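You operate a simulated robot arm through the tools that you are given. There is no shell and no other tool. Be economical: measure what you need, move in short steps, check, and stop when the job is done.

The job below is to be done with a simulated two-armed robot. You get a single attempt, and the scene is never put back.

Task
Put the red peg on the rear top of the cleaning table away on the top of the long bench. Then fetch the yellow cloth dabber and set it on the red extension ring. Then take the wire basket and put it on the middle shelf of the grey drawer counter. Then put the small purple filter on top of the teal stubby lens. Then take the numbered black ring and leave it on top of the grey card box on the top of the long bench. Then take the small grey lamp and leave it on the middle shelf of the cleaning table. The order counts. Set down upright: yellow cloth dabber, small grey lamp.

The check looks at the end state, three seconds after you hand in, the way a careful person would. Anything else that was tipped, shoved, dropped, spilled or broken makes it a failure. Flat cloth is picked up by pressing the open fingertips on it (5 to 10 N) and closing them slowly along it; thin cloth reads only 2 to 8 mm in the jaws.

Robot
Two 7-joint arms with two-finger parallel grippers on one trunk, on a base that drives. Base frame: it is fixed to the floor where the robot stands at the start and does not move with it; the origin is under the middle of the robot, x ahead of it, y to its left, z up. Readings come in m, degrees, newtons and seconds.
The left shoulder is at the start at [0.03, 0.119, 0.985], the right one opposite. With the tool pointing down near the work surface each hand reaches from about 0.26 to 0.68 m from the robot's upright axis, wherever it stands, measured 20 degrees to its own side. Places, roughly: grey card box (10x15x8 cm) [1.3, -3.4, 0.8]; middle shelf of the cleaning table [1, 0.1, 0.5]; middle shelf of the grey drawer counter [-1.1, -1.1, 0.5]; numbered black ring [1.25, -3.25, 0.75]; red extension ring [0.5, 0.5, 0.75]; red peg [0.5, 0, 0.75]; small grey lamp (6x4x7 cm) [1.5, -3.2, 0.8]; small purple filter (3x4x3 cm) [1.1, -1.3, 0.8]; teal stubby lens (6x6x5 cm) [0.5, 0.3, 0.8]; top of the long bench [1.2, -3.5, 0.8]; wire basket (22x14x11 cm) [-0.9, -0.2, 0.9]; yellow cloth dabber (6x6x6 cm) [0.5, 0.4, 0.8]. Payload 3.43 kg a hand.
Tool frame (each hand has its own): the origin (TCP) lies between the finger pads and is the grasp point; the fingertips stand 0.03 m ahead of it; z points along the fingers, y is the line along which they close. The gripper opens to 0.094 m. The fingers are 0.028 m wide and 0.01 m thick; the gripper's body (0.05 by 0.096 m) begins 0.055 m behind the TCP.
Orientation is that of the tool frame in the base frame, as a unit quaternion [x, y, z, w]. With the fingers straight down and closing along the base's y, the tool's x points along the base's -x, its y along +y and its z along -z.

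Tools
- The arms move only by the tool send_rows. It takes "left_steps", "right_steps" or both (then of equal length, played together; a hand with none holds still); each is a list of rows, each a list of 7 numbers: the shift along the tool's x, y, z in units of 50 mm (1.0 is 50 mm), then the turn, a rotation vector about the tool's x, y, z in units of 8 degrees (1.0 is 8 degrees), then the closure, from 0 (fully open) to 1 (shut). In form: [[tx, ty, tz, wx, wy, wz, hand], ...]. A call has 1 to 8 rows; each row shifts and turns the commanded pose from where the row before left it, along the tool's axes as they then stand. A call with a number of a shift or a turn outside -1 to 1 is refused whole. Each row takes 0.2 s and may step no farther than 0.05 m and 8.6 degrees from the row before; otherwise, or with a gripper value out of range, the whole call is refused. Where a pose cannot be reached the arm comes as near as it can. A force on the tool above 40 N (or 10 N above the force at the start of the call, whichever is more), or a blocked arm, ends the call early, and 0.2 s more pass. Each finger travels about 0.072 m/s and halts on what it meets, pressing with about 30 N; the grip force reading is that of the motor and also rises with nothing between the fingers. The clock runs only during rows and for 0.2 s after the last one: add rows that do not move to give the fingers time. The reply holds the time, the measured pose of the TCP, the force on the tool along the base axes, the opening and the grip force, in the units named above and with some noise, with the torque about the TCP (base axes, N m) and any sound that the robot's microphone picked up.
- Cameras (640 x 400 px; columns grow to the right, rows downward): "scene" is now at [-0.0155, -0.0543, 1.6677]; the picture's right is [-0.96, -0.27, 0.00], its down [-0.25, 0.90, -0.36] and it looks along [0.10, -0.35, -0.93] (base axes); focal length 214 px, centre (320, 200). "left" rides on the left gripper at [0.076, -0.014, -0.102] in its tool frame; the picture's right is [0.18, 0.98, 0.00], its down [-0.75, 0.14, -0.64] and it looks along [-0.63, 0.12, 0.77] (tool axes); focal length 243 px, centre (320, 200). "right" rides on the right gripper at [0.076, 0.014, -0.103] in its tool frame; the picture's right is [-0.18, 0.98, 0.00], its down [-0.75, -0.14, -0.64] and it looks along [-0.63, -0.12, 0.77] (tool axes); focal length 243 px, centre (320, 200). There is no depth. A picture from a camera that has moved, and an enlarged one, comes with that camera's place and axes in the base frame and with its lens.
- camera(camera): a new picture of that camera. The clock stands still meanwhile.
- slide_trunk(by): slides the trunk up (or, below 0, down) by that many m; the arms and the scene camera ride with it, the base frame stays. It gives what a move gives, with no picture.
- base_move(legs): drives the robot by 1 to 6 legs, each [ahead, turn to the left] in m and degrees, along the robot's own axes; the way and the turn of a leg run together, so that a leg with both is an arc; at most 1.5 m and 180 degrees a leg. The arms and the cameras ride along, it lands a little off, and it stops where it bumps. It gives what a move gives.
- turn_head(pan, tilt): turns the head with the scene camera to pan (to the left, within 143 degrees either way) and tilt (down, from -29 to 69), counted from straight ahead of the robot. It gives what a move gives.
- inspect(camera, box): a new picture of the part [left, top, right, bottom] of that camera's present view, enlarged. The clock stands still meanwhile.
- hand_in(): hands the job in; it is judged then, once.

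Go step by step. Nothing tells you exact positions but the pictures and the camera data: compare them with the known pose of the tool, close in by small moves and look again before you grip or let go. The budget is 186 turns and 158 pictures, counting those below and the enlarged ones. Unless the task says otherwise, let go and move clear before handing in, and close with one line.

The tools are called by a JSON object that holds its "api" and its "payload". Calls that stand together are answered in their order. send_rows: Moves the arms, as the interface text tells. Its arguments: {"type":"object","properties":{"left_steps":{"type":"array"},"right_steps":{"type":"array"}},"required":[]} The other tools are called the same way: slide_trunk (by) slides the trunk up or down; base_move (legs) drives the base; turn_head (pan, tilt) turns the head that bears the scene camera; camera (camera) takes a picture; inspect (camera, box) takes an enlarged picture of a part of a camera's view; hand_in () hands the job in.

At the start:

```text
time_s: 0.0
left_tcp_pos: [0.4061, 0.462, 1.1321]
left_orientation: [0.001, 1.0, -0.001, 0.0]
left_ft_force: [-0.5, 0.3, -1.1]
left_wrist_torque: [0.0, -0.03, -0.01]
left_grip_width: 0.0941
left_finger_force: 0.1
right_tcp_pos: [0.293, 0.0495, 1.1581]
right_orientation: [0.002, 1.0, 0.0, 0.0]
right_ft_force: [0.1, -0.4, 0.8]
right_wrist_torque: [-0.01, 0.01, 0.03]
right_grip_width: 0.0938
right_finger_force: 0.1
trunk travel left (down, up): [-0.25, 0.16]
robot x, y, heading: [-0.0047, -0.0008, 0.1]
head pan, tilt: [-74.5, 68.8]
```

scene: 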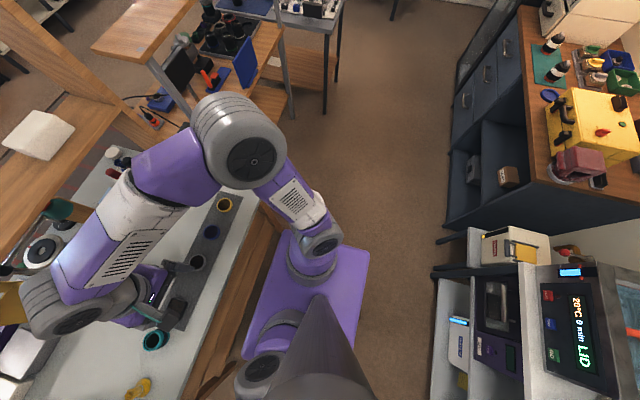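
right: 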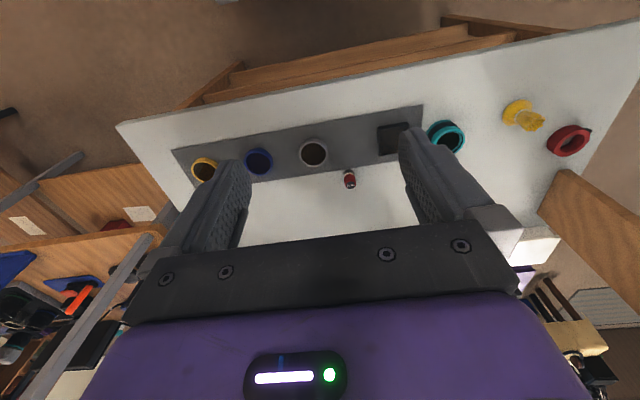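
left: 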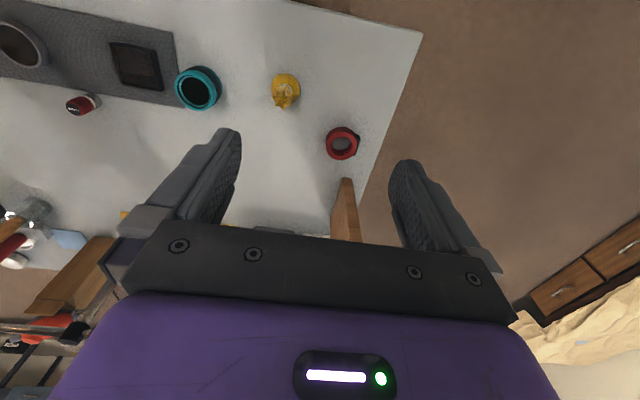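

I see the cleaning table ahead with a mat, the peg, the teal lens, the dabber and the red ring. First I'll turn the head to look at the table from above.

{"api": "turn_head", "payload": {"pan": 0, "tilt": 50}}

{"api": "camera", "payload": {"camera": "scene"}}

```text
time_s: 1.5
left_tcp_pos: [0.405, 0.4634, 1.1313]
left_orientation: [0.002, 1.0, 0.0, 0.0]
left_ft_force: [-0.2, -0.6, 0.2]
left_wrist_torque: [-0.01, -0.01, 0.0]
left_grip_width: 0.0942
left_finger_force: 0.1
right_tcp_pos: [0.2928, 0.05, 1.158]
right_orientation: [0.001, 1.0, 0.0, 0.0]
right_ft_force: [0.7, -0.1, 0.2]
right_wrist_torque: [0.02, -0.03, 0.0]
right_grip_width: 0.094
right_finger_force: 0.0
trunk travel left (down, up): [-0.25, 0.16]
robot x, y, heading: [-0.0041, -0.0009, 0.0]
head pan, tilt: [0.0, 50.0]
```

```text
154 pictures are left
camera scene: at [0.0466, -0.0005, 1.6896], right [0.0, -1.0, 0.0], down [-0.77, 0.0, -0.64], along [0.64, 0.0, -0.77], focal length 214 px, centre (320, 200)
```

scene: 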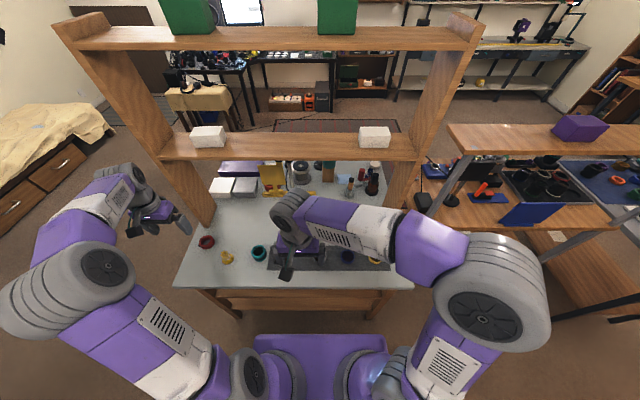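

The shelf uprights stand behind the table's front strip. I'll look more closely at the peg from the right hand.

{"api": "inspect", "payload": {"camera": "right", "box": [280, 100, 600, 200]}}

{"api": "inspect", "payload": {"camera": "left", "box": [60, 40, 380, 240]}}

{"api": "inspect", "payload": {"camera": "scene", "box": [160, 130, 440, 305]}}

```text
2.00 times, centred on (440, 150) of right
camera zoom: at [0.2171, 0.0625, 1.2612], right [0.19, 0.98, 0.0], down [0.75, -0.14, 0.64], along [0.63, -0.12, -0.77], focal length 485 px, centre (80, 300)
```

zoom: 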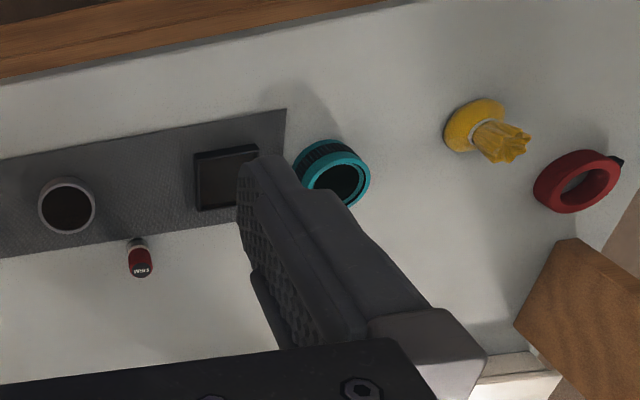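

```text
2.00 times, centred on (220, 140) of left
camera zoom: at [0.3289, 0.4478, 1.2339], right [-0.18, 0.98, 0.0], down [0.75, 0.14, 0.64], along [0.63, 0.12, -0.77], focal length 485 px, centre (520, 320)
```

zoom: 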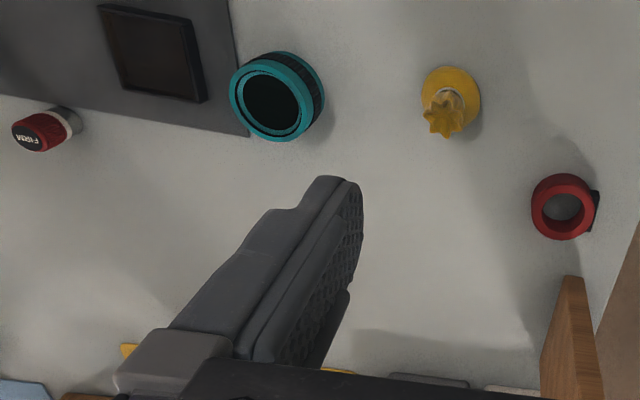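

```text
2.29 times, centred on (300, 218) of scene
camera zoom: at [0.0466, -0.0005, 1.6896], right [0.0, -1.0, 0.0], down [-0.77, 0.0, -0.64], along [0.64, 0.0, -0.77], focal length 490 px, centre (366, 160)
```

zoom: 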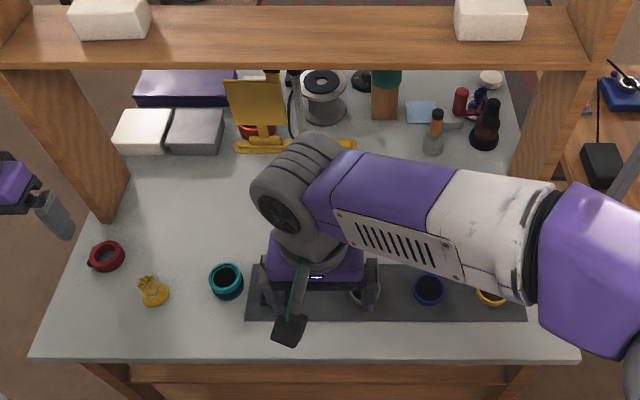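

The peg stands upright at about (0.547, 0.068) with its top at z≈0.82. I'll bring the right hand above it.

{"api": "send_rows", "payload": {"right_steps": [[-0.635, 0.045, 0.645, 0, 0, 0, 0.1], [-0.635, 0.045, 0.645, 0, 0, 0, 0.1], [-0.635, 0.045, 0.645, 0, 0, 0, 0.2], [-0.635, 0.045, 0.645, 0, 0, 0, 0.2], [-0.635, 0.045, 0.645, 0, 0, 0, 0.3], [-0.635, 0.045, 0.645, 0, 0, 0, 0.3], [-0.635, 0.045, 0.645, 0, 0, 0, 0.3], [-0.635, 0.045, 0.645, 0, 0, 0, 0.3]]}}

{"api": "camera", "payload": {"camera": "right"}}

```text
time_s: 3.3
left_tcp_pos: [0.4055, 0.4618, 1.1323]
left_orientation: [0.002, 1.0, 0.001, -0.001]
left_ft_force: [0.0, 0.4, -0.7]
left_wrist_torque: [-0.02, 0.04, 0.01]
left_grip_width: 0.0939
left_finger_force: 0.0
right_tcp_pos: [0.5495, 0.0655, 0.8993]
right_orientation: [0.002, 1.0, 0.0, -0.001]
right_ft_force: [0.2, 0.9, -0.6]
right_wrist_torque: [0.06, 0.02, -0.03]
right_grip_width: 0.0656
right_finger_force: 0.0
trunk travel left (down, up): [-0.25, 0.16]
robot x, y, heading: [-0.0014, -0.0037, -0.0]
head pan, tilt: [0.0, 50.0]
```

```text
150 pictures are left
camera right: at [0.4733, 0.0789, 1.0027], right [0.19, 0.98, 0.0], down [0.75, -0.14, 0.64], along [0.63, -0.12, -0.77], focal length 243 px, centre (320, 200)
```

right: 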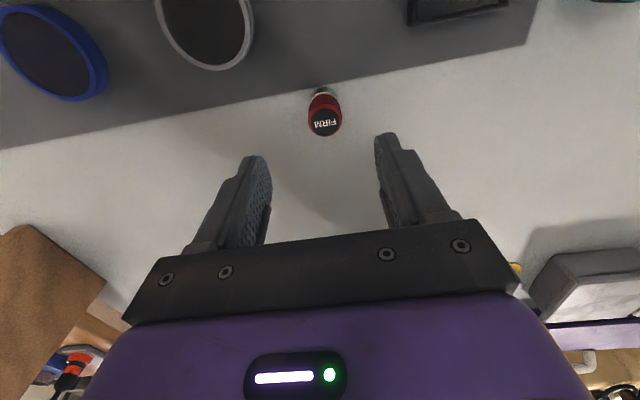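

The peg is centred under the hand. I'll descend and grip.

{"api": "send_rows", "payload": {"right_steps": [[0, 0.04, 0.7, 0, 0, 0, 0.3], [0, 0, 0.7, 0, 0, 0, 0.3], [0, 0, 0.68, 0, 0, 0, 0.3], [0, 0, 0, 0, 0, 0, 0.7], [0, 0, 0, 0, 0, 0, 0.9], [0, 0, 0, 0, 0, 0, 0.9]]}}

{"api": "camera", "payload": {"camera": "right"}}

```text
time_s: 4.1
left_tcp_pos: [0.4058, 0.4616, 1.1328]
left_orientation: [0.003, 1.0, 0.0, 0.0]
left_ft_force: [0.2, 0.2, -0.6]
left_wrist_torque: [0.01, 0.01, -0.02]
left_grip_width: 0.0941
left_finger_force: 0.1
right_tcp_pos: [0.5469, 0.0683, 0.8099]
right_orientation: [0.001, 1.0, 0.0, -0.002]
right_ft_force: [-10.0, -3.2, 11.0]
right_wrist_torque: [0.33, 0.11, 0.31]
right_grip_width: 0.0641
right_finger_force: 0.0
trunk travel left (down, up): [-0.25, 0.16]
robot x, y, heading: [0.0026, -0.004, 0.0]
head pan, tilt: [0.0, 50.0]
stopped in row 3 (right hand): the force on the tool passed its limit at 164 N (the readings are from after the stop); the commanded pose is now the measured one
```

```text
149 pictures are left
camera right: at [0.4716, 0.0823, 0.9131], right [0.19, 0.98, 0.0], down [0.76, -0.14, 0.64], along [0.63, -0.12, -0.77], focal length 243 px, centre (320, 200)
```

right: 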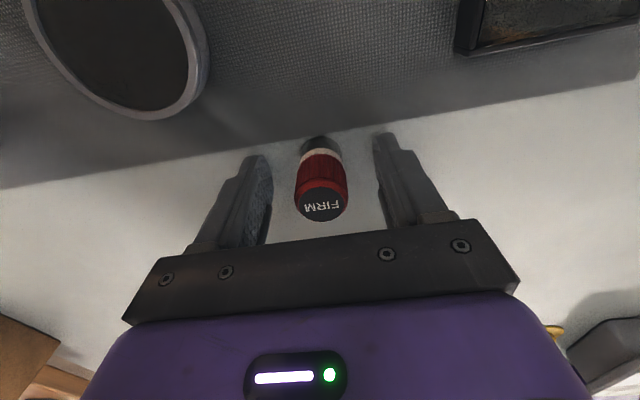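

The fingertips touched the table top, so it lies at about z=0.78. I'll rise slightly and close on the peg.

{"api": "send_rows", "payload": {"right_steps": [[0, 0, -0.16, 0, 0, 0, 0.3], [0, 0, 0, 0, 0, 0, 0.55], [0, 0, 0, 0, 0, 0, 0.75], [0, 0, 0, 0, 0, 0, 0.9], [0, 0, 0, 0, 0, 0, 0.9]]}}

{"api": "camera", "payload": {"camera": "right"}}

```text
time_s: 5.3
left_tcp_pos: [0.4063, 0.4625, 1.1319]
left_orientation: [0.002, 1.0, 0.0, 0.0]
left_ft_force: [0.8, -0.1, 0.3]
left_wrist_torque: [-0.02, 0.0, -0.03]
left_grip_width: 0.0939
left_finger_force: 0.1
right_tcp_pos: [0.5481, 0.0693, 0.8182]
right_orientation: [0.002, 1.0, -0.001, -0.002]
right_ft_force: [-0.1, -0.5, -0.8]
right_wrist_torque: [0.01, -0.01, 0.0]
right_grip_width: 0.0259
right_finger_force: 29.7
trunk travel left (down, up): [-0.25, 0.16]
robot x, y, heading: [0.0003, -0.0012, -0.0]
head pan, tilt: [0.0, 50.0]
```

```text
148 pictures are left
camera right: at [0.4726, 0.0822, 0.9201], right [0.19, 0.98, 0.0], down [0.76, -0.14, 0.64], along [0.63, -0.12, -0.77], focal length 243 px, centre (320, 200)
```

right: 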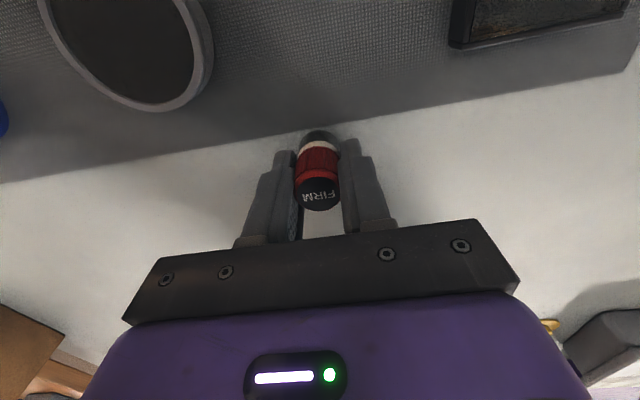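

Gripped (26 mm). Lift and pull back towards the body, then also tuck the left arm.

{"api": "send_rows", "payload": {"right_steps": [[0, 0, -0.9, 0, 0, 0, 0.9], [0, 0, -0.9, 0, 0, 0, 0.9], [0, 0, -0.9, 0, 0, 0, 0.9], [0, 0, -0.9, 0, 0, 0, 0.9], [0.9, -0.3, 0, 0, 0, 0, 0.9], [0.9, -0.3, 0, 0, 0, 0, 0.9], [0.9, -0.3, 0, 0, 0, 0, 0.9], [0.9, -0.3, 0, 0, 0, 0, 0.9]]}}

{"api": "turn_head", "payload": {"pan": -80, "tilt": 25}}

{"api": "camera", "payload": {"camera": "scene"}}

{"api": "camera", "payload": {"camera": "left"}}

```text
time_s: 7.1
left_tcp_pos: [0.4042, 0.4616, 1.132]
left_orientation: [0.003, 1.0, 0.0, 0.0]
left_ft_force: [0.4, 0.1, 0.7]
left_wrist_torque: [-0.02, 0.0, 0.02]
left_grip_width: 0.0942
left_finger_force: 0.0
right_tcp_pos: [0.368, 0.0099, 1.0006]
right_orientation: [0.004, 1.0, 0.0, 0.0]
right_ft_force: [-0.8, 0.7, -0.5]
right_wrist_torque: [0.01, -0.03, 0.02]
right_grip_width: 0.0255
right_finger_force: 29.9
trunk travel left (down, up): [-0.25, 0.16]
robot x, y, heading: [0.0011, 0.0012, 0.1]
head pan, tilt: [0.0, 50.0]
```

```text
time_s: 8.6
left_tcp_pos: [0.4057, 0.4629, 1.1321]
left_orientation: [0.002, 1.0, 0.0, -0.001]
left_ft_force: [0.2, -0.6, -0.6]
left_wrist_torque: [0.0, 0.01, 0.04]
left_grip_width: 0.0939
left_finger_force: 0.0
right_tcp_pos: [0.3675, 0.0098, 0.9991]
right_orientation: [0.002, 1.0, -0.002, -0.002]
right_ft_force: [-0.7, 0.1, -1.1]
right_wrist_torque: [0.02, 0.0, 0.0]
right_grip_width: 0.0257
right_finger_force: 29.7
trunk travel left (down, up): [-0.25, 0.16]
robot x, y, heading: [0.0022, -0.0009, -0.3]
head pan, tilt: [-80.0, 25.0]
```

```text
147 pictures are left
camera scene: at [-0.0142, -0.0911, 1.7271], right [-0.98, -0.17, 0.0], down [-0.07, 0.42, -0.91], along [0.16, -0.89, -0.42], focal length 214 px, centre (320, 200)
```

scene: 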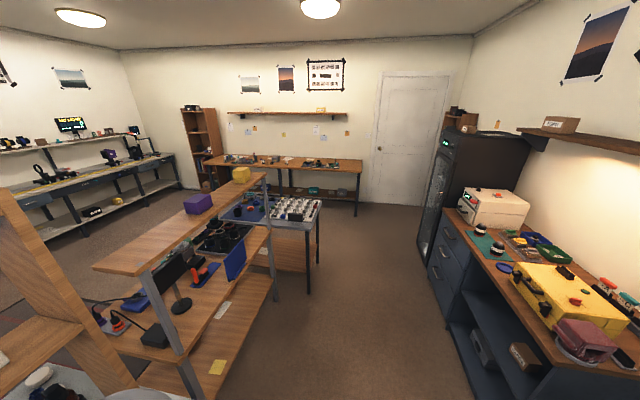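

```text
146 pictures are left
camera left: at [0.3293, 0.4477, 1.2336], right [-0.18, 0.98, 0.0], down [0.75, 0.14, 0.64], along [0.63, 0.12, -0.77], focal length 243 px, centre (320, 200)
```

left: 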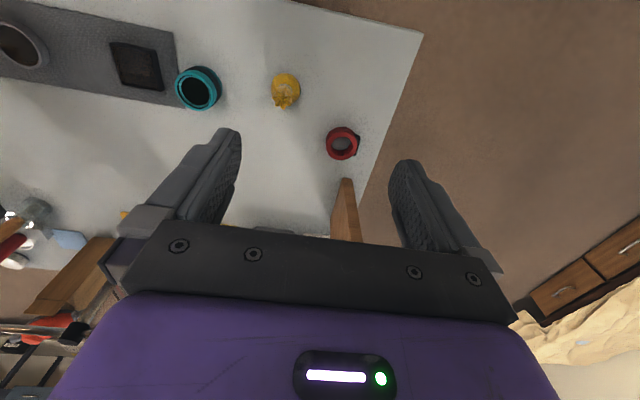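

The corridor to the long bench is open, with the bench's front edge near y≈-3.1. I'll look more closely at the bench top and the basket side.

{"api": "inspect", "payload": {"camera": "scene", "box": [190, 120, 390, 245]}}

{"api": "turn_head", "payload": {"pan": -143, "tilt": 45}}

{"api": "camera", "payload": {"camera": "scene"}}

```text
3.20 times, centred on (290, 182) of scene
camera zoom: at [-0.0142, -0.0911, 1.7271], right [-0.98, -0.17, 0.0], down [-0.07, 0.42, -0.91], along [0.16, -0.89, -0.42], focal length 686 px, centre (416, 256)
```

zoom: 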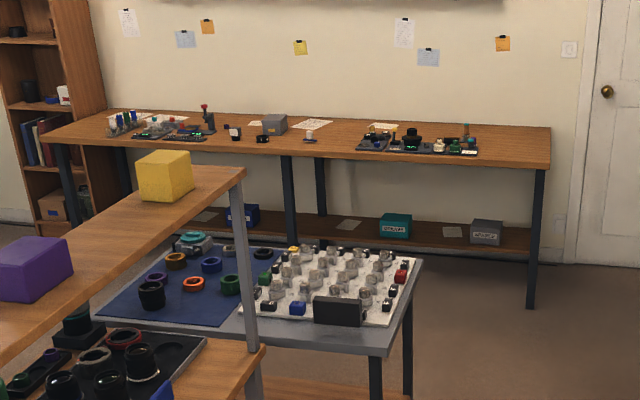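

```text
time_s: 9.9
left_tcp_pos: [0.4055, 0.4613, 1.1315]
left_orientation: [0.003, 1.0, -0.001, 0.0]
left_ft_force: [-0.2, -0.3, 1.0]
left_wrist_torque: [0.0, 0.0, 0.07]
left_grip_width: 0.094
left_finger_force: 0.0
right_tcp_pos: [0.3688, 0.01, 0.9992]
right_orientation: [0.001, 1.0, 0.0, -0.002]
right_ft_force: [0.2, 0.2, 0.2]
right_wrist_torque: [-0.02, 0.01, 0.02]
right_grip_width: 0.0261
right_finger_force: 30.3
trunk travel left (down, up): [-0.25, 0.16]
robot x, y, heading: [-0.0027, -0.001, 0.0]
head pan, tilt: [-143.0, 45.0]
```

```text
144 pictures are left
camera scene: at [-0.0952, -0.0494, 1.6966], right [-0.6, 0.8, 0.0], down [0.56, 0.43, -0.71], along [-0.56, -0.43, -0.71], focal length 214 px, centre (320, 200)
```

scene: 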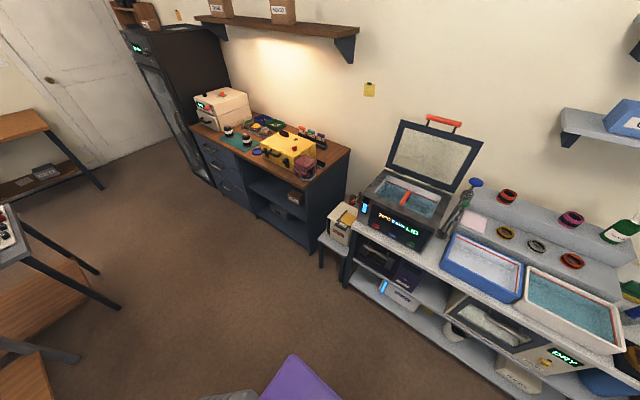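

The basket seems to be in the ultrasonic cleaner's tank. The bench's right end is free near (0.05, -3.3) and can be reached straight down the corridor; I'll tuck the left arm, back up, turn right and drive.

{"api": "send_rows", "payload": {"left_steps": [[0.5, -0.7, 0, 0, 0, 0, 0], [0.5, -0.7, 0, 0, 0, 0, 0], [0.5, -0.7, 0, 0, 0, 0, 0], [0.5, -0.7, 0, 0, 0, 0, 0], [0.5, -0.7, 0, 0, 0, 0, 0]], "right_steps": [[0.5, -0.5, -0.2, 0, 0, 0, 0.9], [0.5, -0.5, -0.2, 0, 0, 0, 0.9], [0, -0.5, -0.2, 0, 0, 0, 0.9], [0, -0.5, -0.2, 0, 0, 0, 0.9], [0, -0.5, -0.2, 0, 0, 0, 0.9]]}}

{"api": "base_move", "payload": {"legs": [[-0.2, 0], [0, -90], [0.9, 0], [0.9, 0]]}}

{"api": "turn_head", "payload": {"pan": 0, "tilt": 35}}

{"api": "camera", "payload": {"camera": "scene"}}

```text
time_s: 11.1
left_tcp_pos: [0.2792, 0.2875, 1.1323]
left_orientation: [0.002, 1.0, 0.001, 0.0]
left_ft_force: [-1.1, 0.3, -0.7]
left_wrist_torque: [0.03, -0.03, -0.01]
left_grip_width: 0.094
left_finger_force: 0.0
right_tcp_pos: [0.3158, -0.1154, 1.0491]
right_orientation: [0.002, 1.0, 0.0, -0.002]
right_ft_force: [0.2, -0.3, -0.8]
right_wrist_torque: [0.01, -0.02, -0.02]
right_grip_width: 0.0257
right_finger_force: 29.6
trunk travel left (down, up): [-0.25, 0.16]
robot x, y, heading: [0.0019, 0.0003, 0.3]
head pan, tilt: [-143.0, 45.0]
```

```text
time_s: 25.2
left_tcp_pos: [0.1453, -2.0676, 1.1324]
left_orientation: [0.7, 0.715, 0.0, 0.0]
left_ft_force: [0.0, -0.2, -0.2]
left_wrist_torque: [-0.01, 0.01, -0.02]
left_grip_width: 0.0942
left_finger_force: 0.1
right_tcp_pos: [-0.2573, -2.1156, 1.0483]
right_orientation: [0.698, 0.716, 0.002, -0.001]
right_ft_force: [0.5, -0.3, 0.3]
right_wrist_torque: [-0.02, 0.03, 0.02]
right_grip_width: 0.0257
right_finger_force: 30.3
trunk travel left (down, up): [-0.25, 0.16]
robot x, y, heading: [-0.15, -1.7932, -88.2]
head pan, tilt: [-143.0, 45.0]
```

```text
time_s: 27.4
left_tcp_pos: [0.1443, -2.0665, 1.1318]
left_orientation: [0.699, 0.715, 0.0, 0.0]
left_ft_force: [0.0, -1.3, 0.1]
left_wrist_torque: [0.03, 0.01, 0.01]
left_grip_width: 0.0938
left_finger_force: 0.1
right_tcp_pos: [-0.2574, -2.1155, 1.0489]
right_orientation: [0.698, 0.716, 0.001, -0.002]
right_ft_force: [-0.9, 0.7, -1.5]
right_wrist_torque: [0.0, -0.02, 0.01]
right_grip_width: 0.0259
right_finger_force: 30.0
trunk travel left (down, up): [-0.25, 0.16]
robot x, y, heading: [-0.1514, -1.7906, -88.2]
head pan, tilt: [0.0, 35.0]
```

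```text
143 pictures are left
camera scene: at [-0.1507, -1.8535, 1.7114], right [-1.0, -0.03, 0.0], down [-0.02, 0.57, -0.82], along [0.02, -0.82, -0.57], focal length 214 px, centre (320, 200)
```

scene: 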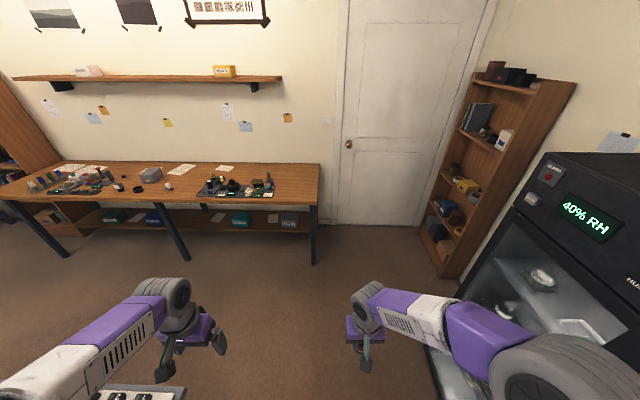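

The bench's front right corner is at about (-0.10, -3.14), with clear top at x from -0.1 to 0.18. I'll drive to about (0.15, -2.72) facing it.

{"api": "base_move", "payload": {"legs": [[0.4, 0], [0, 28], [0.58, 0], [0, -30]]}}

{"api": "turn_head", "payload": {"pan": -10, "tilt": 60}}

{"api": "camera", "payload": {"camera": "scene"}}

{"api": "camera", "payload": {"camera": "right"}}

```text
time_s: 35.6
left_tcp_pos: [0.4364, -2.9712, 1.1319]
left_orientation: [0.708, 0.706, -0.001, -0.001]
left_ft_force: [0.4, -0.2, 0.5]
left_wrist_torque: [-0.03, 0.01, 0.01]
left_grip_width: 0.0942
left_finger_force: 0.0
right_tcp_pos: [0.0325, -3.0073, 1.0484]
right_orientation: [0.708, 0.706, 0.002, -0.001]
right_ft_force: [0.5, 0.9, 0.1]
right_wrist_torque: [-0.04, 0.0, 0.01]
right_grip_width: 0.0254
right_finger_force: 29.9
trunk travel left (down, up): [-0.25, 0.16]
robot x, y, heading: [0.1455, -2.6925, -90.0]
head pan, tilt: [0.0, 35.0]
```

```text
time_s: 36.5
left_tcp_pos: [0.4364, -2.9695, 1.1316]
left_orientation: [0.708, 0.706, 0.0, -0.001]
left_ft_force: [0.5, -0.1, 0.0]
left_wrist_torque: [-0.02, -0.03, 0.01]
left_grip_width: 0.0939
left_finger_force: 0.1
right_tcp_pos: [0.0324, -3.0089, 1.0486]
right_orientation: [0.707, 0.707, 0.0, -0.001]
right_ft_force: [0.4, 0.2, 0.1]
right_wrist_torque: [0.01, 0.01, 0.0]
right_grip_width: 0.0254
right_finger_force: 30.5
trunk travel left (down, up): [-0.25, 0.16]
robot x, y, heading: [0.1476, -2.6924, -89.9]
head pan, tilt: [-10.0, 60.0]
```

```text
142 pictures are left
camera scene: at [0.1345, -2.7273, 1.6771], right [-0.99, 0.17, 0.0], down [0.15, 0.85, -0.5], along [-0.09, -0.49, -0.87], focal length 214 px, centre (320, 200)
```

scene: 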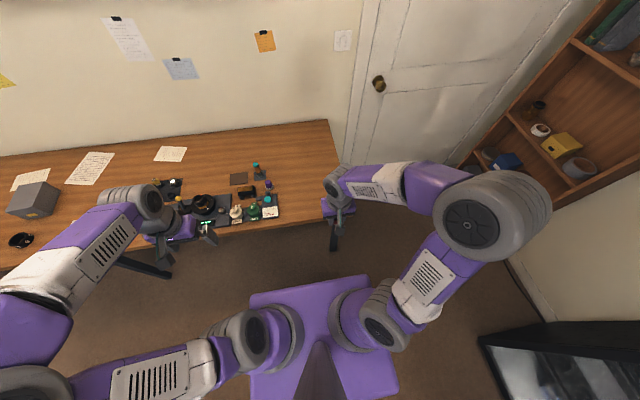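

```text
141 pictures are left
camera right: at [0.0473, -2.9344, 1.1514], right [0.98, -0.19, 0.0], down [-0.14, -0.76, 0.64], along [-0.12, -0.63, -0.77], focal length 243 px, centre (320, 200)
```

right: 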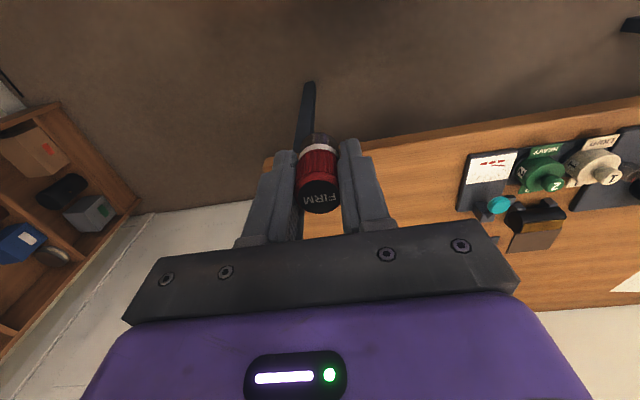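

The free spot at about (0.06, -3.27) is clear of the tray on its left. I'll move the peg over it.

{"api": "send_rows", "payload": {"right_steps": [[-0.745, 0.08, 0.34, 0, 0, 0, 0.9], [-0.745, 0.08, 0.34, 0, 0, 0, 0.9], [-0.745, 0.08, 0.34, 0, 0, 0, 0.9], [-0.745, 0.08, 0.34, 0, 0, 0, 0.9], [-0.745, 0.08, 0.34, 0, 0, 0, 0.9], [-0.745, 0.08, 0.34, 0, 0, 0, 0.9], [-0.745, 0.08, 0.34, 0, 0, 0, 0.9]]}}

{"api": "camera", "payload": {"camera": "right"}}

```text
time_s: 38.1
left_tcp_pos: [0.4372, -2.9707, 1.1323]
left_orientation: [0.708, 0.707, 0.0, 0.0]
left_ft_force: [0.2, -0.2, 1.0]
left_wrist_torque: [0.0, 0.0, 0.0]
left_grip_width: 0.0939
left_finger_force: 0.1
right_tcp_pos: [0.0612, -3.2674, 0.9282]
right_orientation: [0.708, 0.707, 0.002, -0.002]
right_ft_force: [0.2, -0.6, -0.1]
right_wrist_torque: [-0.02, 0.0, 0.02]
right_grip_width: 0.0255
right_finger_force: 29.7
trunk travel left (down, up): [-0.25, 0.16]
robot x, y, heading: [0.1445, -2.6943, -90.1]
head pan, tilt: [-10.0, 60.0]
```

```text
140 pictures are left
camera right: at [0.0757, -3.1936, 1.0316], right [0.98, -0.19, 0.0], down [-0.14, -0.76, 0.64], along [-0.12, -0.63, -0.77], focal length 243 px, centre (320, 200)
```

right: 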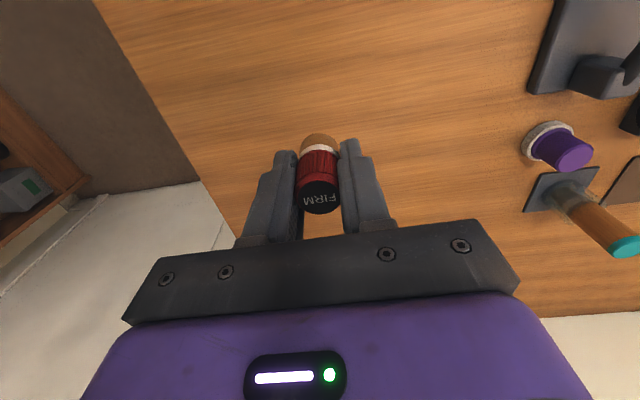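

Clear below. Lowering the peg in small steps till contact.

{"api": "send_rows", "payload": {"right_steps": [[0, 0, 0.5, 0, 0, 0, 0.9], [0, 0, 0.4, 0, 0, 0, 0.9], [0, 0, 0.3, 0, 0, 0, 0.9], [0, 0, 0.12, 0, 0, 0, 0.9], [0, 0, 0.12, 0, 0, 0, 0.9], [0, 0, 0.1, 0, 0, 0, 0.9]]}}

{"api": "camera", "payload": {"camera": "right"}}

```text
time_s: 39.5
left_tcp_pos: [0.4366, -2.971, 1.1332]
left_orientation: [0.708, 0.706, 0.0, 0.0]
left_ft_force: [0.5, -0.4, -0.6]
left_wrist_torque: [0.0, -0.01, 0.03]
left_grip_width: 0.0939
left_finger_force: 0.0
right_tcp_pos: [0.0596, -3.2684, 0.852]
right_orientation: [0.708, 0.707, 0.0, -0.002]
right_ft_force: [-0.7, 0.4, -0.5]
right_wrist_torque: [0.01, 0.03, 0.02]
right_grip_width: 0.0256
right_finger_force: 29.7
trunk travel left (down, up): [-0.25, 0.16]
robot x, y, heading: [0.1449, -2.687, -90.0]
head pan, tilt: [-10.0, 60.0]
```

```text
139 pictures are left
camera right: at [0.0744, -3.1944, 0.9549], right [0.98, -0.19, 0.0], down [-0.14, -0.76, 0.64], along [-0.12, -0.63, -0.77], focal length 243 px, centre (320, 200)
```

right: 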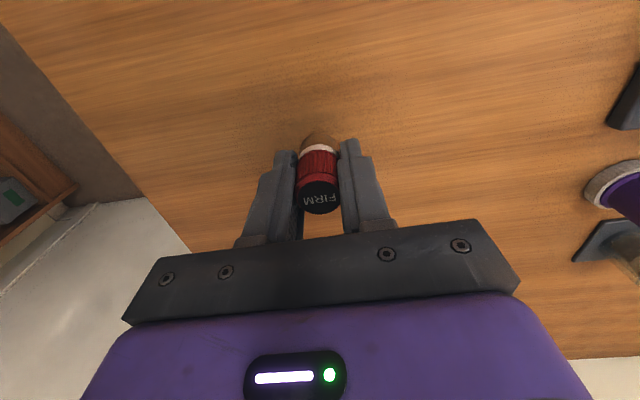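

Not yet touching; continue in 4 mm steps.

{"api": "send_rows", "payload": {"right_steps": [[0, 0, 0.1, 0, 0, 0, 0.9], [0, 0, 0.1, 0, 0, 0, 0.9], [0, 0, 0.06, 0, 0, 0, 0.9], [0, 0, 0.06, 0, 0, 0, 0.9], [0, 0, 0.06, 0, 0, 0, 0.9]]}}

```text
time_s: 40.7
left_tcp_pos: [0.4366, -2.9685, 1.1333]
left_orientation: [0.708, 0.706, -0.001, 0.0]
left_ft_force: [1.5, 0.4, 0.7]
left_wrist_torque: [0.0, -0.04, 0.03]
left_grip_width: 0.094
left_finger_force: 0.2
right_tcp_pos: [0.0605, -3.2682, 0.8378]
right_orientation: [0.708, 0.706, -0.001, 0.0]
right_ft_force: [-2.2, 4.3, 21.4]
right_wrist_torque: [0.2, 0.11, -0.03]
right_grip_width: 0.0259
right_finger_force: 29.7
trunk travel left (down, up): [-0.25, 0.16]
robot x, y, heading: [0.1483, -2.6933, -89.8]
head pan, tilt: [-10.0, 60.0]
```

Contact at 21 N. Ease off, open, and rise.

{"api": "send_rows", "payload": {"right_steps": [[0, 0, -0.03, 0, 0, 0, 0.9], [0, 0, 0, 0, 0, 0, 0.6], [0, 0, 0, 0, 0, 0, 0.4], [0, 0, 0, 0, 0, 0, 0.2], [0, 0, -0.4, 0, 0, 0, 0.2], [0, 0, -0.8, 0, 0, 0, 0.2], [0, 0, -1, 0, 0, 0, 0.2], [0, 0, -1, 0, 0, 0, 0.1]]}}

{"api": "camera", "payload": {"camera": "right"}}

```text
time_s: 42.5
left_tcp_pos: [0.4364, -2.9695, 1.1319]
left_orientation: [0.708, 0.707, 0.0, 0.0]
left_ft_force: [0.3, 0.4, 0.6]
left_wrist_torque: [-0.02, -0.03, 0.0]
left_grip_width: 0.0939
left_finger_force: 0.0
right_tcp_pos: [0.062, -3.2682, 0.995]
right_orientation: [0.707, 0.707, 0.001, -0.002]
right_ft_force: [-0.8, -1.4, -0.2]
right_wrist_torque: [-0.03, 0.0, -0.03]
right_grip_width: 0.0847
right_finger_force: 0.1
trunk travel left (down, up): [-0.25, 0.16]
robot x, y, heading: [0.1471, -2.6896, -89.9]
head pan, tilt: [-10.0, 60.0]
```

```text
138 pictures are left
camera right: at [0.0764, -3.1942, 1.0977], right [0.98, -0.18, 0.0], down [-0.14, -0.76, 0.64], along [-0.12, -0.63, -0.77], focal length 243 px, centre (320, 200)
```

right: 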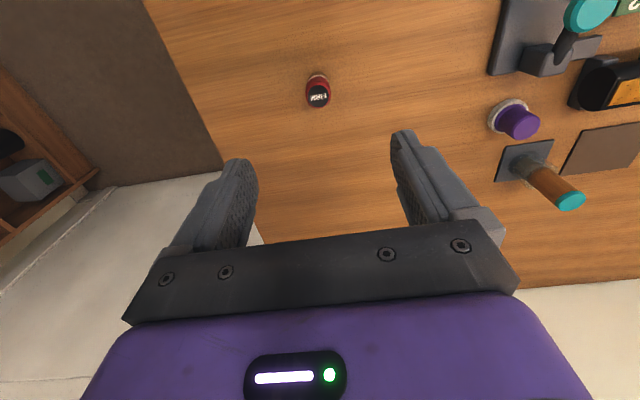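

The peg stands on the bench. I'll retract the hand and drive back to the cleaning table for the dabber (estimated at (0.456, 0.41); red ring at (0.541, 0.533)).

{"api": "send_rows", "payload": {"right_steps": [[1, 0, -0.1, 0, 0, 0, 0.1], [1, 0, -0.1, 0, 0, 0, 0.1], [1, 0, -0.1, 0, 0, 0, 0.1], [1, 0, -0.1, 0, 0, 0, 0.1], [1, 0, -0.1, 0, 0, 0, 0.1]]}}

{"api": "base_move", "payload": {"legs": [[0, 28], [-0.58, 0], [0, -28], [-1.25, 0], [-1.0, 0]]}}

```text
refused: row 1 steps farther than a row can; nothing moved
```

```text
time_s: 59.4
left_tcp_pos: [0.1338, -0.1891, 1.1326]
left_orientation: [0.699, 0.715, -0.001, 0.0]
left_ft_force: [-0.5, 0.9, 0.3]
left_wrist_torque: [-0.02, -0.03, 0.01]
left_grip_width: 0.094
left_finger_force: 0.0
right_tcp_pos: [-0.2329, -0.4986, 0.9951]
right_orientation: [0.698, 0.716, 0.0, -0.002]
right_ft_force: [-0.4, 0.4, 0.2]
right_wrist_torque: [0.03, -0.01, 0.03]
right_grip_width: 0.0846
right_finger_force: 0.1
trunk travel left (down, up): [-0.25, 0.16]
robot x, y, heading: [-0.1631, 0.0794, -88.4]
head pan, tilt: [-10.0, 60.0]
```

The retract was refused, but the hand was high and no bump was reported. I'll retract it now, then continue driving.

{"api": "send_rows", "payload": {"right_steps": [[0.95, 0, -0.1, 0, 0, 0, 0.1], [0.95, 0, -0.1, 0, 0, 0, 0.1], [0.95, 0, -0.1, 0, 0, 0, 0.1], [0.95, 0, -0.1, 0, 0, 0, 0.1], [0.95, 0, -0.1, 0, 0, 0, 0.1]]}}

{"api": "base_move", "payload": {"legs": [[-0.22, 0], [0, 88.4], [0.12, 0]]}}

{"api": "turn_head", "payload": {"pan": 10, "tilt": 60}}

{"api": "camera", "payload": {"camera": "scene"}}

{"api": "camera", "payload": {"camera": "left"}}

```text
time_s: 60.6
left_tcp_pos: [0.133, -0.187, 1.1327]
left_orientation: [0.699, 0.715, 0.0, 0.001]
left_ft_force: [-0.1, 0.2, -0.5]
left_wrist_torque: [-0.02, 0.01, 0.02]
left_grip_width: 0.0941
left_finger_force: 0.0
right_tcp_pos: [-0.2427, -0.2584, 1.0229]
right_orientation: [0.698, 0.716, 0.001, -0.001]
right_ft_force: [-0.3, 1.0, 0.0]
right_wrist_torque: [0.0, 0.02, -0.02]
right_grip_width: 0.0845
right_finger_force: 0.1
trunk travel left (down, up): [-0.25, 0.16]
robot x, y, heading: [-0.163, 0.0817, -88.4]
head pan, tilt: [-10.0, 60.0]
```

```text
time_s: 66.9
left_tcp_pos: [0.2191, 0.6068, 1.1329]
left_orientation: [-0.014, 1.0, 0.0, -0.001]
left_ft_force: [0.9, -0.3, -0.6]
left_wrist_torque: [0.0, 0.05, 0.0]
left_grip_width: 0.0942
left_finger_force: 0.0
right_tcp_pos: [0.2934, 0.23, 1.022]
right_orientation: [-0.015, 1.0, -0.001, -0.002]
right_ft_force: [-0.6, 0.2, 0.8]
right_wrist_torque: [-0.02, 0.02, -0.02]
right_grip_width: 0.0846
right_finger_force: 0.0
trunk travel left (down, up): [-0.25, 0.16]
robot x, y, heading: [-0.0487, 0.3051, 2.0]
head pan, tilt: [-10.0, 60.0]
```

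```text
time_s: 67.8
left_tcp_pos: [0.2194, 0.6054, 1.1337]
left_orientation: [-0.014, 1.0, 0.0, 0.0]
left_ft_force: [-0.1, -0.8, 0.6]
left_wrist_torque: [-0.02, -0.02, 0.01]
left_grip_width: 0.0941
left_finger_force: 0.1
right_tcp_pos: [0.2907, 0.2309, 1.0211]
right_orientation: [-0.014, 1.0, 0.0, -0.001]
right_ft_force: [0.8, -0.3, -0.4]
right_wrist_torque: [-0.01, 0.0, 0.01]
right_grip_width: 0.0847
right_finger_force: 0.1
trunk travel left (down, up): [-0.25, 0.16]
robot x, y, heading: [-0.0523, 0.3065, 1.6]
head pan, tilt: [10.0, 60.0]
```

```text
137 pictures are left
camera scene: at [-0.0163, 0.3193, 1.6771], right [0.2, -0.98, 0.0], down [-0.85, -0.18, -0.5], along [0.49, 0.1, -0.87], focal length 214 px, centre (320, 200)
```

scene: 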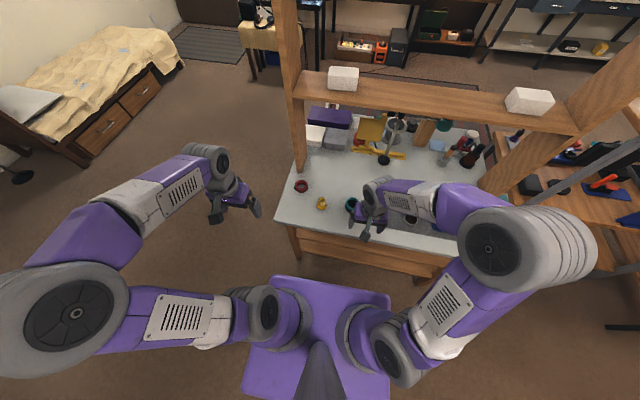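

```text
136 pictures are left
camera left: at [0.143, 0.5884, 1.2344], right [-0.21, 0.98, 0.0], down [0.75, 0.16, 0.64], along [0.63, 0.14, -0.77], focal length 243 px, centre (320, 200)
```

left: 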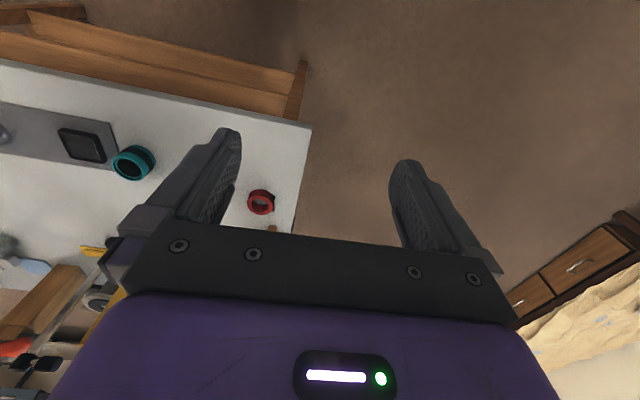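

I'll bring the left hand above the dabber and shift the right hand out of the way.

{"api": "send_rows", "payload": {"left_steps": [[-0.5, -0.5, 0.45, 0, 0, 0, 0], [-0.5, -0.5, 0.45, 0, 0, 0, 0], [-0.5, -0.5, 0.45, 0, 0, 0, 0], [-0.5, -0.5, 0.45, 0, 0, 0, 0], [-0.5, -0.5, 0.4, 0, 0, 0, 0], [-0.5, -0.5, 0.4, 0, 0, 0, 0], [-0.5, -0.5, 0.4, 0, 0, 0, 0], [-0.5, -0.5, 0.4, 0, 0, 0, 0]], "right_steps": [[0, -0.8, 0, 0, 0, 0, 0], [0, -0.8, 0, 0, 0, 0, 0], [0, -0.8, 0, 0, 0, 0, 0], [0, -0.8, 0, 0, 0, 0, 0], [0, 0, 0, 0, 0, 0, 0], [0, 0, 0, 0, 0, 0, 0], [0, 0, 0, 0, 0, 0, 0], [0, 0, 0, 0, 0, 0, 0]]}}

{"api": "camera", "payload": {"camera": "left"}}

```text
time_s: 69.6
left_tcp_pos: [0.4269, 0.4111, 0.9613]
left_orientation: [-0.015, 1.0, 0.0, 0.0]
left_ft_force: [-0.2, -0.3, 0.0]
left_wrist_torque: [-0.01, 0.01, 0.01]
left_grip_width: 0.0941
left_finger_force: 0.1
right_tcp_pos: [0.2964, 0.0705, 1.02]
right_orientation: [-0.015, 1.0, 0.0, -0.001]
right_ft_force: [-0.3, 0.0, -1.1]
right_wrist_torque: [0.0, 0.02, 0.01]
right_grip_width: 0.094
right_finger_force: 0.1
trunk travel left (down, up): [-0.25, 0.16]
robot x, y, heading: [-0.0562, 0.3093, 2.1]
head pan, tilt: [10.0, 60.0]
```

```text
135 pictures are left
camera left: at [0.351, 0.3936, 1.0638], right [-0.21, 0.98, 0.0], down [0.75, 0.16, 0.64], along [0.63, 0.14, -0.77], focal length 243 px, centre (320, 200)
```

left: 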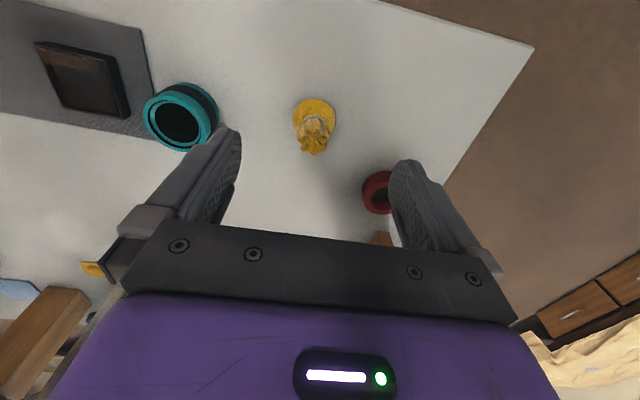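

{"api": "inspect", "payload": {"camera": "left", "box": [240, 75, 420, 188]}}

```text
3.54 times, centred on (330, 132) of left
camera zoom: at [0.351, 0.3936, 1.0638], right [-0.21, 0.98, 0.0], down [0.75, 0.16, 0.64], along [0.63, 0.14, -0.77], focal length 859 px, centre (285, 442)
```

zoom: 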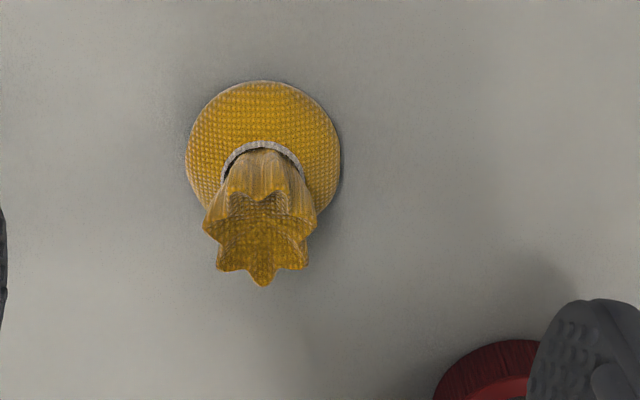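

The dabber is at (0.458, 0.411), top about 0.845. I'll come over it and descend to grip the stem.

{"api": "send_rows", "payload": {"left_steps": [[-0.62, 0, 0, 0, 0, 0, 0], [0, 0, 0.9, 0, 0, 0, 0], [0, 0, 0.8, 0, 0, 0, 0], [0, 0, 0.4, 0, 0, 0, 0], [0, 0, 0.2, 0, 0, 0, 0], [0, 0, 0.1, 0, 0, 0, 0]]}}

{"api": "camera", "payload": {"camera": "left"}}

```text
time_s: 71.0
left_tcp_pos: [0.4565, 0.4119, 0.841]
left_orientation: [-0.014, 1.0, 0.0, -0.001]
left_ft_force: [-0.6, 1.0, 0.6]
left_wrist_torque: [0.0, 0.01, 0.02]
left_grip_width: 0.0938
left_finger_force: 0.1
right_tcp_pos: [0.2955, 0.0716, 1.0202]
right_orientation: [-0.016, 1.0, 0.0, -0.003]
right_ft_force: [-1.0, 0.3, 0.0]
right_wrist_torque: [0.0, -0.01, -0.01]
right_grip_width: 0.0939
right_finger_force: 0.1
trunk travel left (down, up): [-0.25, 0.16]
robot x, y, heading: [-0.0493, 0.3091, 2.1]
head pan, tilt: [10.0, 60.0]
```

```text
133 pictures are left
camera left: at [0.3808, 0.3948, 0.9437], right [-0.21, 0.98, 0.0], down [0.75, 0.16, 0.64], along [0.63, 0.14, -0.77], focal length 243 px, centre (320, 200)
```

left: 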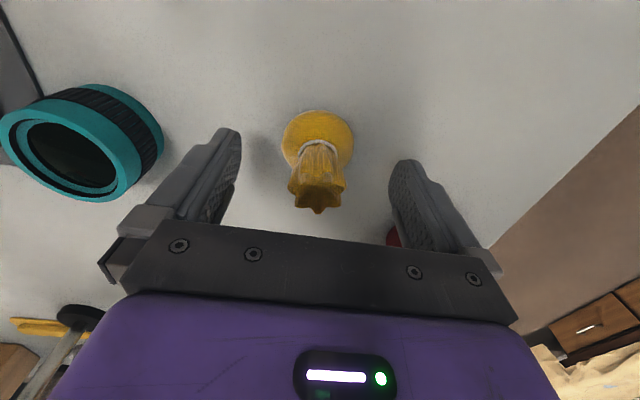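

Well aligned; close on the stem.

{"api": "send_rows", "payload": {"left_steps": [[0, 0, 0.05, 0, 0, 0, 0.3], [0, 0, 0, 0, 0, 0, 0.5], [0, 0, 0, 0, 0, 0, 0.7], [0, 0, 0, 0, 0, 0, 0.9], [0, 0, 0, 0, 0, 0, 0.9], [0, 0, 0, 0, 0, 0, 0.9]]}}

{"api": "camera", "payload": {"camera": "left"}}

```text
time_s: 72.4
left_tcp_pos: [0.4559, 0.4119, 0.8403]
left_orientation: [-0.013, 1.0, 0.0, 0.0]
left_ft_force: [-0.4, 1.2, 0.5]
left_wrist_torque: [-0.02, -0.04, 0.03]
left_grip_width: 0.0297
left_finger_force: 29.6
right_tcp_pos: [0.2961, 0.0708, 1.0206]
right_orientation: [-0.014, 1.0, -0.001, -0.001]
right_ft_force: [-0.6, 0.3, -0.4]
right_wrist_torque: [-0.01, -0.05, -0.01]
right_grip_width: 0.0939
right_finger_force: 0.1
trunk travel left (down, up): [-0.25, 0.16]
robot x, y, heading: [-0.0485, 0.3093, 1.7]
head pan, tilt: [10.0, 60.0]
```

```text
132 pictures are left
camera left: at [0.3804, 0.3953, 0.9416], right [-0.21, 0.98, 0.0], down [0.75, 0.16, 0.64], along [0.63, 0.14, -0.77], focal length 243 px, centre (320, 200)
```

left: 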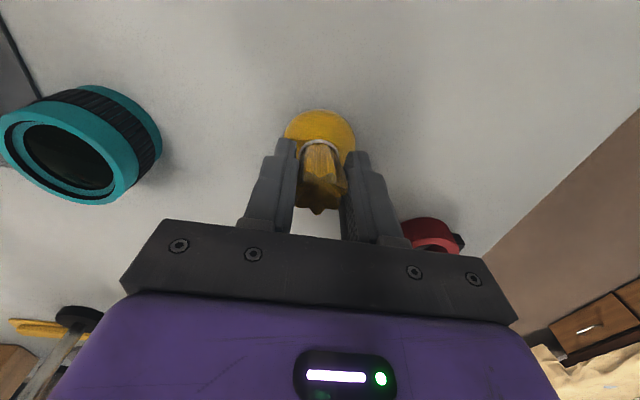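

Held (30 mm). Lift 9 cm and move part-way towards the red ring for a look.

{"api": "send_rows", "payload": {"left_steps": [[0, 0, -0.9, 0, 0, 0, 0.9], [0, 0, -0.9, 0, 0, 0, 0.9], [-0.1, 0.8, 0, 0, 0, 0, 0.9], [-0.1, 0.8, 0, 0, 0, 0, 0.9], [-0.1, 0.7, 0, 0, 0, 0, 0.9]]}}

{"api": "camera", "payload": {"camera": "left"}}

```text
time_s: 73.6
left_tcp_pos: [0.4667, 0.5302, 0.9287]
left_orientation: [-0.014, 1.0, -0.001, -0.001]
left_ft_force: [0.1, 0.4, -0.7]
left_wrist_torque: [-0.02, 0.01, 0.02]
left_grip_width: 0.0296
left_finger_force: 29.4
right_tcp_pos: [0.296, 0.0725, 1.0207]
right_orientation: [-0.015, 1.0, -0.001, -0.001]
right_ft_force: [-0.6, 0.3, 0.2]
right_wrist_torque: [-0.03, 0.02, 0.01]
right_grip_width: 0.0939
right_finger_force: 0.1
trunk travel left (down, up): [-0.25, 0.16]
robot x, y, heading: [-0.0532, 0.3049, 2.1]
head pan, tilt: [10.0, 60.0]
```

```text
131 pictures are left
camera left: at [0.3925, 0.5132, 1.0315], right [-0.21, 0.98, 0.0], down [0.75, 0.16, 0.64], along [0.63, 0.14, -0.77], focal length 243 px, centre (320, 200)
```

left: 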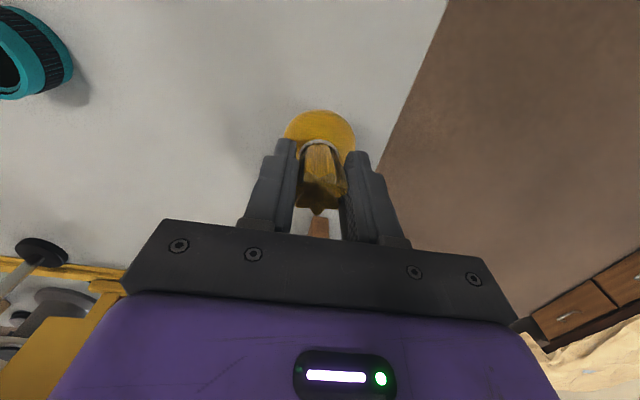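

The ring is hidden behind the dabber; earlier views all give (0.541, 0.533). I'll move above it and check with the scene camera.

{"api": "send_rows", "payload": {"left_steps": [[-0.74, 0, 0, 0, 0, 0, 0.9], [-0.74, 0, 0, 0, 0, 0, 0.9], [0, 0, 0.4, 0, 0, 0, 0.9]]}}

{"api": "turn_head", "payload": {"pan": 20, "tilt": 50}}

{"api": "inspect", "payload": {"camera": "scene", "box": [260, 150, 420, 250]}}

{"api": "camera", "payload": {"camera": "left"}}

```text
time_s: 74.4
left_tcp_pos: [0.5412, 0.5313, 0.9081]
left_orientation: [-0.014, 1.0, 0.0, 0.0]
left_ft_force: [-0.8, -0.2, -0.2]
left_wrist_torque: [0.01, 0.0, -0.05]
left_grip_width: 0.0302
left_finger_force: 30.2
right_tcp_pos: [0.2963, 0.072, 1.0218]
right_orientation: [-0.015, 1.0, -0.001, -0.002]
right_ft_force: [-0.1, -0.1, -0.1]
right_wrist_torque: [0.01, -0.03, -0.02]
right_grip_width: 0.0938
right_finger_force: 0.1
trunk travel left (down, up): [-0.25, 0.16]
robot x, y, heading: [-0.049, 0.3087, 1.8]
head pan, tilt: [10.0, 60.0]
```

```text
time_s: 75.1
left_tcp_pos: [0.5422, 0.5301, 0.9092]
left_orientation: [-0.014, 1.0, 0.0, 0.001]
left_ft_force: [-0.3, 0.0, -1.0]
left_wrist_torque: [0.01, 0.0, 0.0]
left_grip_width: 0.0298
left_finger_force: 30.1
right_tcp_pos: [0.2947, 0.07, 1.0217]
right_orientation: [-0.015, 1.0, 0.0, -0.001]
right_ft_force: [0.9, 0.0, -0.9]
right_wrist_torque: [-0.02, 0.0, 0.04]
right_grip_width: 0.094
right_finger_force: 0.0
trunk travel left (down, up): [-0.25, 0.16]
robot x, y, heading: [-0.0511, 0.3073, 2.0]
head pan, tilt: [20.0, 50.0]
```

```text
4.00 times, centred on (340, 200) of scene
camera zoom: at [-0.0098, 0.3342, 1.6896], right [0.37, -0.93, 0.0], down [-0.71, -0.28, -0.64], along [0.6, 0.24, -0.77], focal length 858 px, centre (240, 200)
```

zoom: 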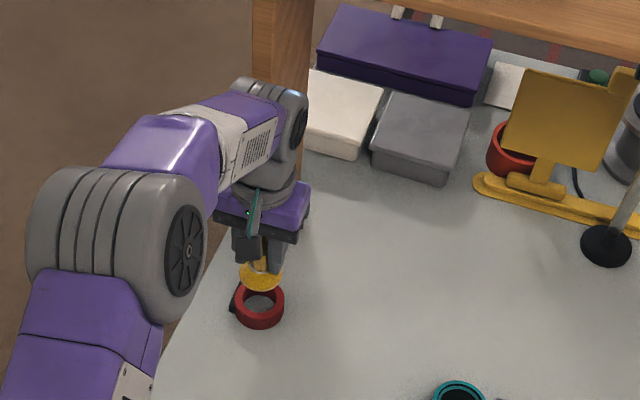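

```text
129 pictures are left
camera left: at [0.4656, 0.5138, 1.0108], right [-0.21, 0.98, 0.0], down [0.75, 0.16, 0.64], along [0.63, 0.14, -0.77], focal length 243 px, centre (320, 200)
```

left: 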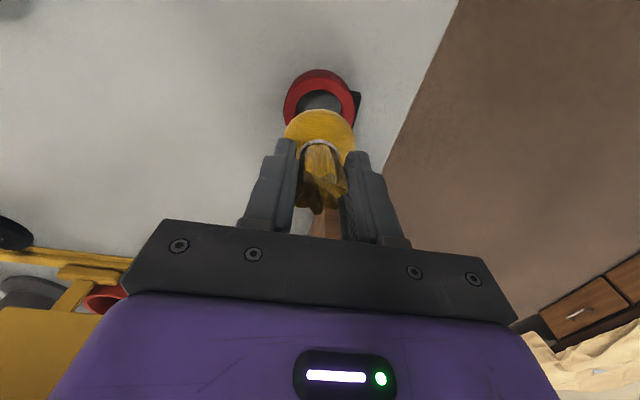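

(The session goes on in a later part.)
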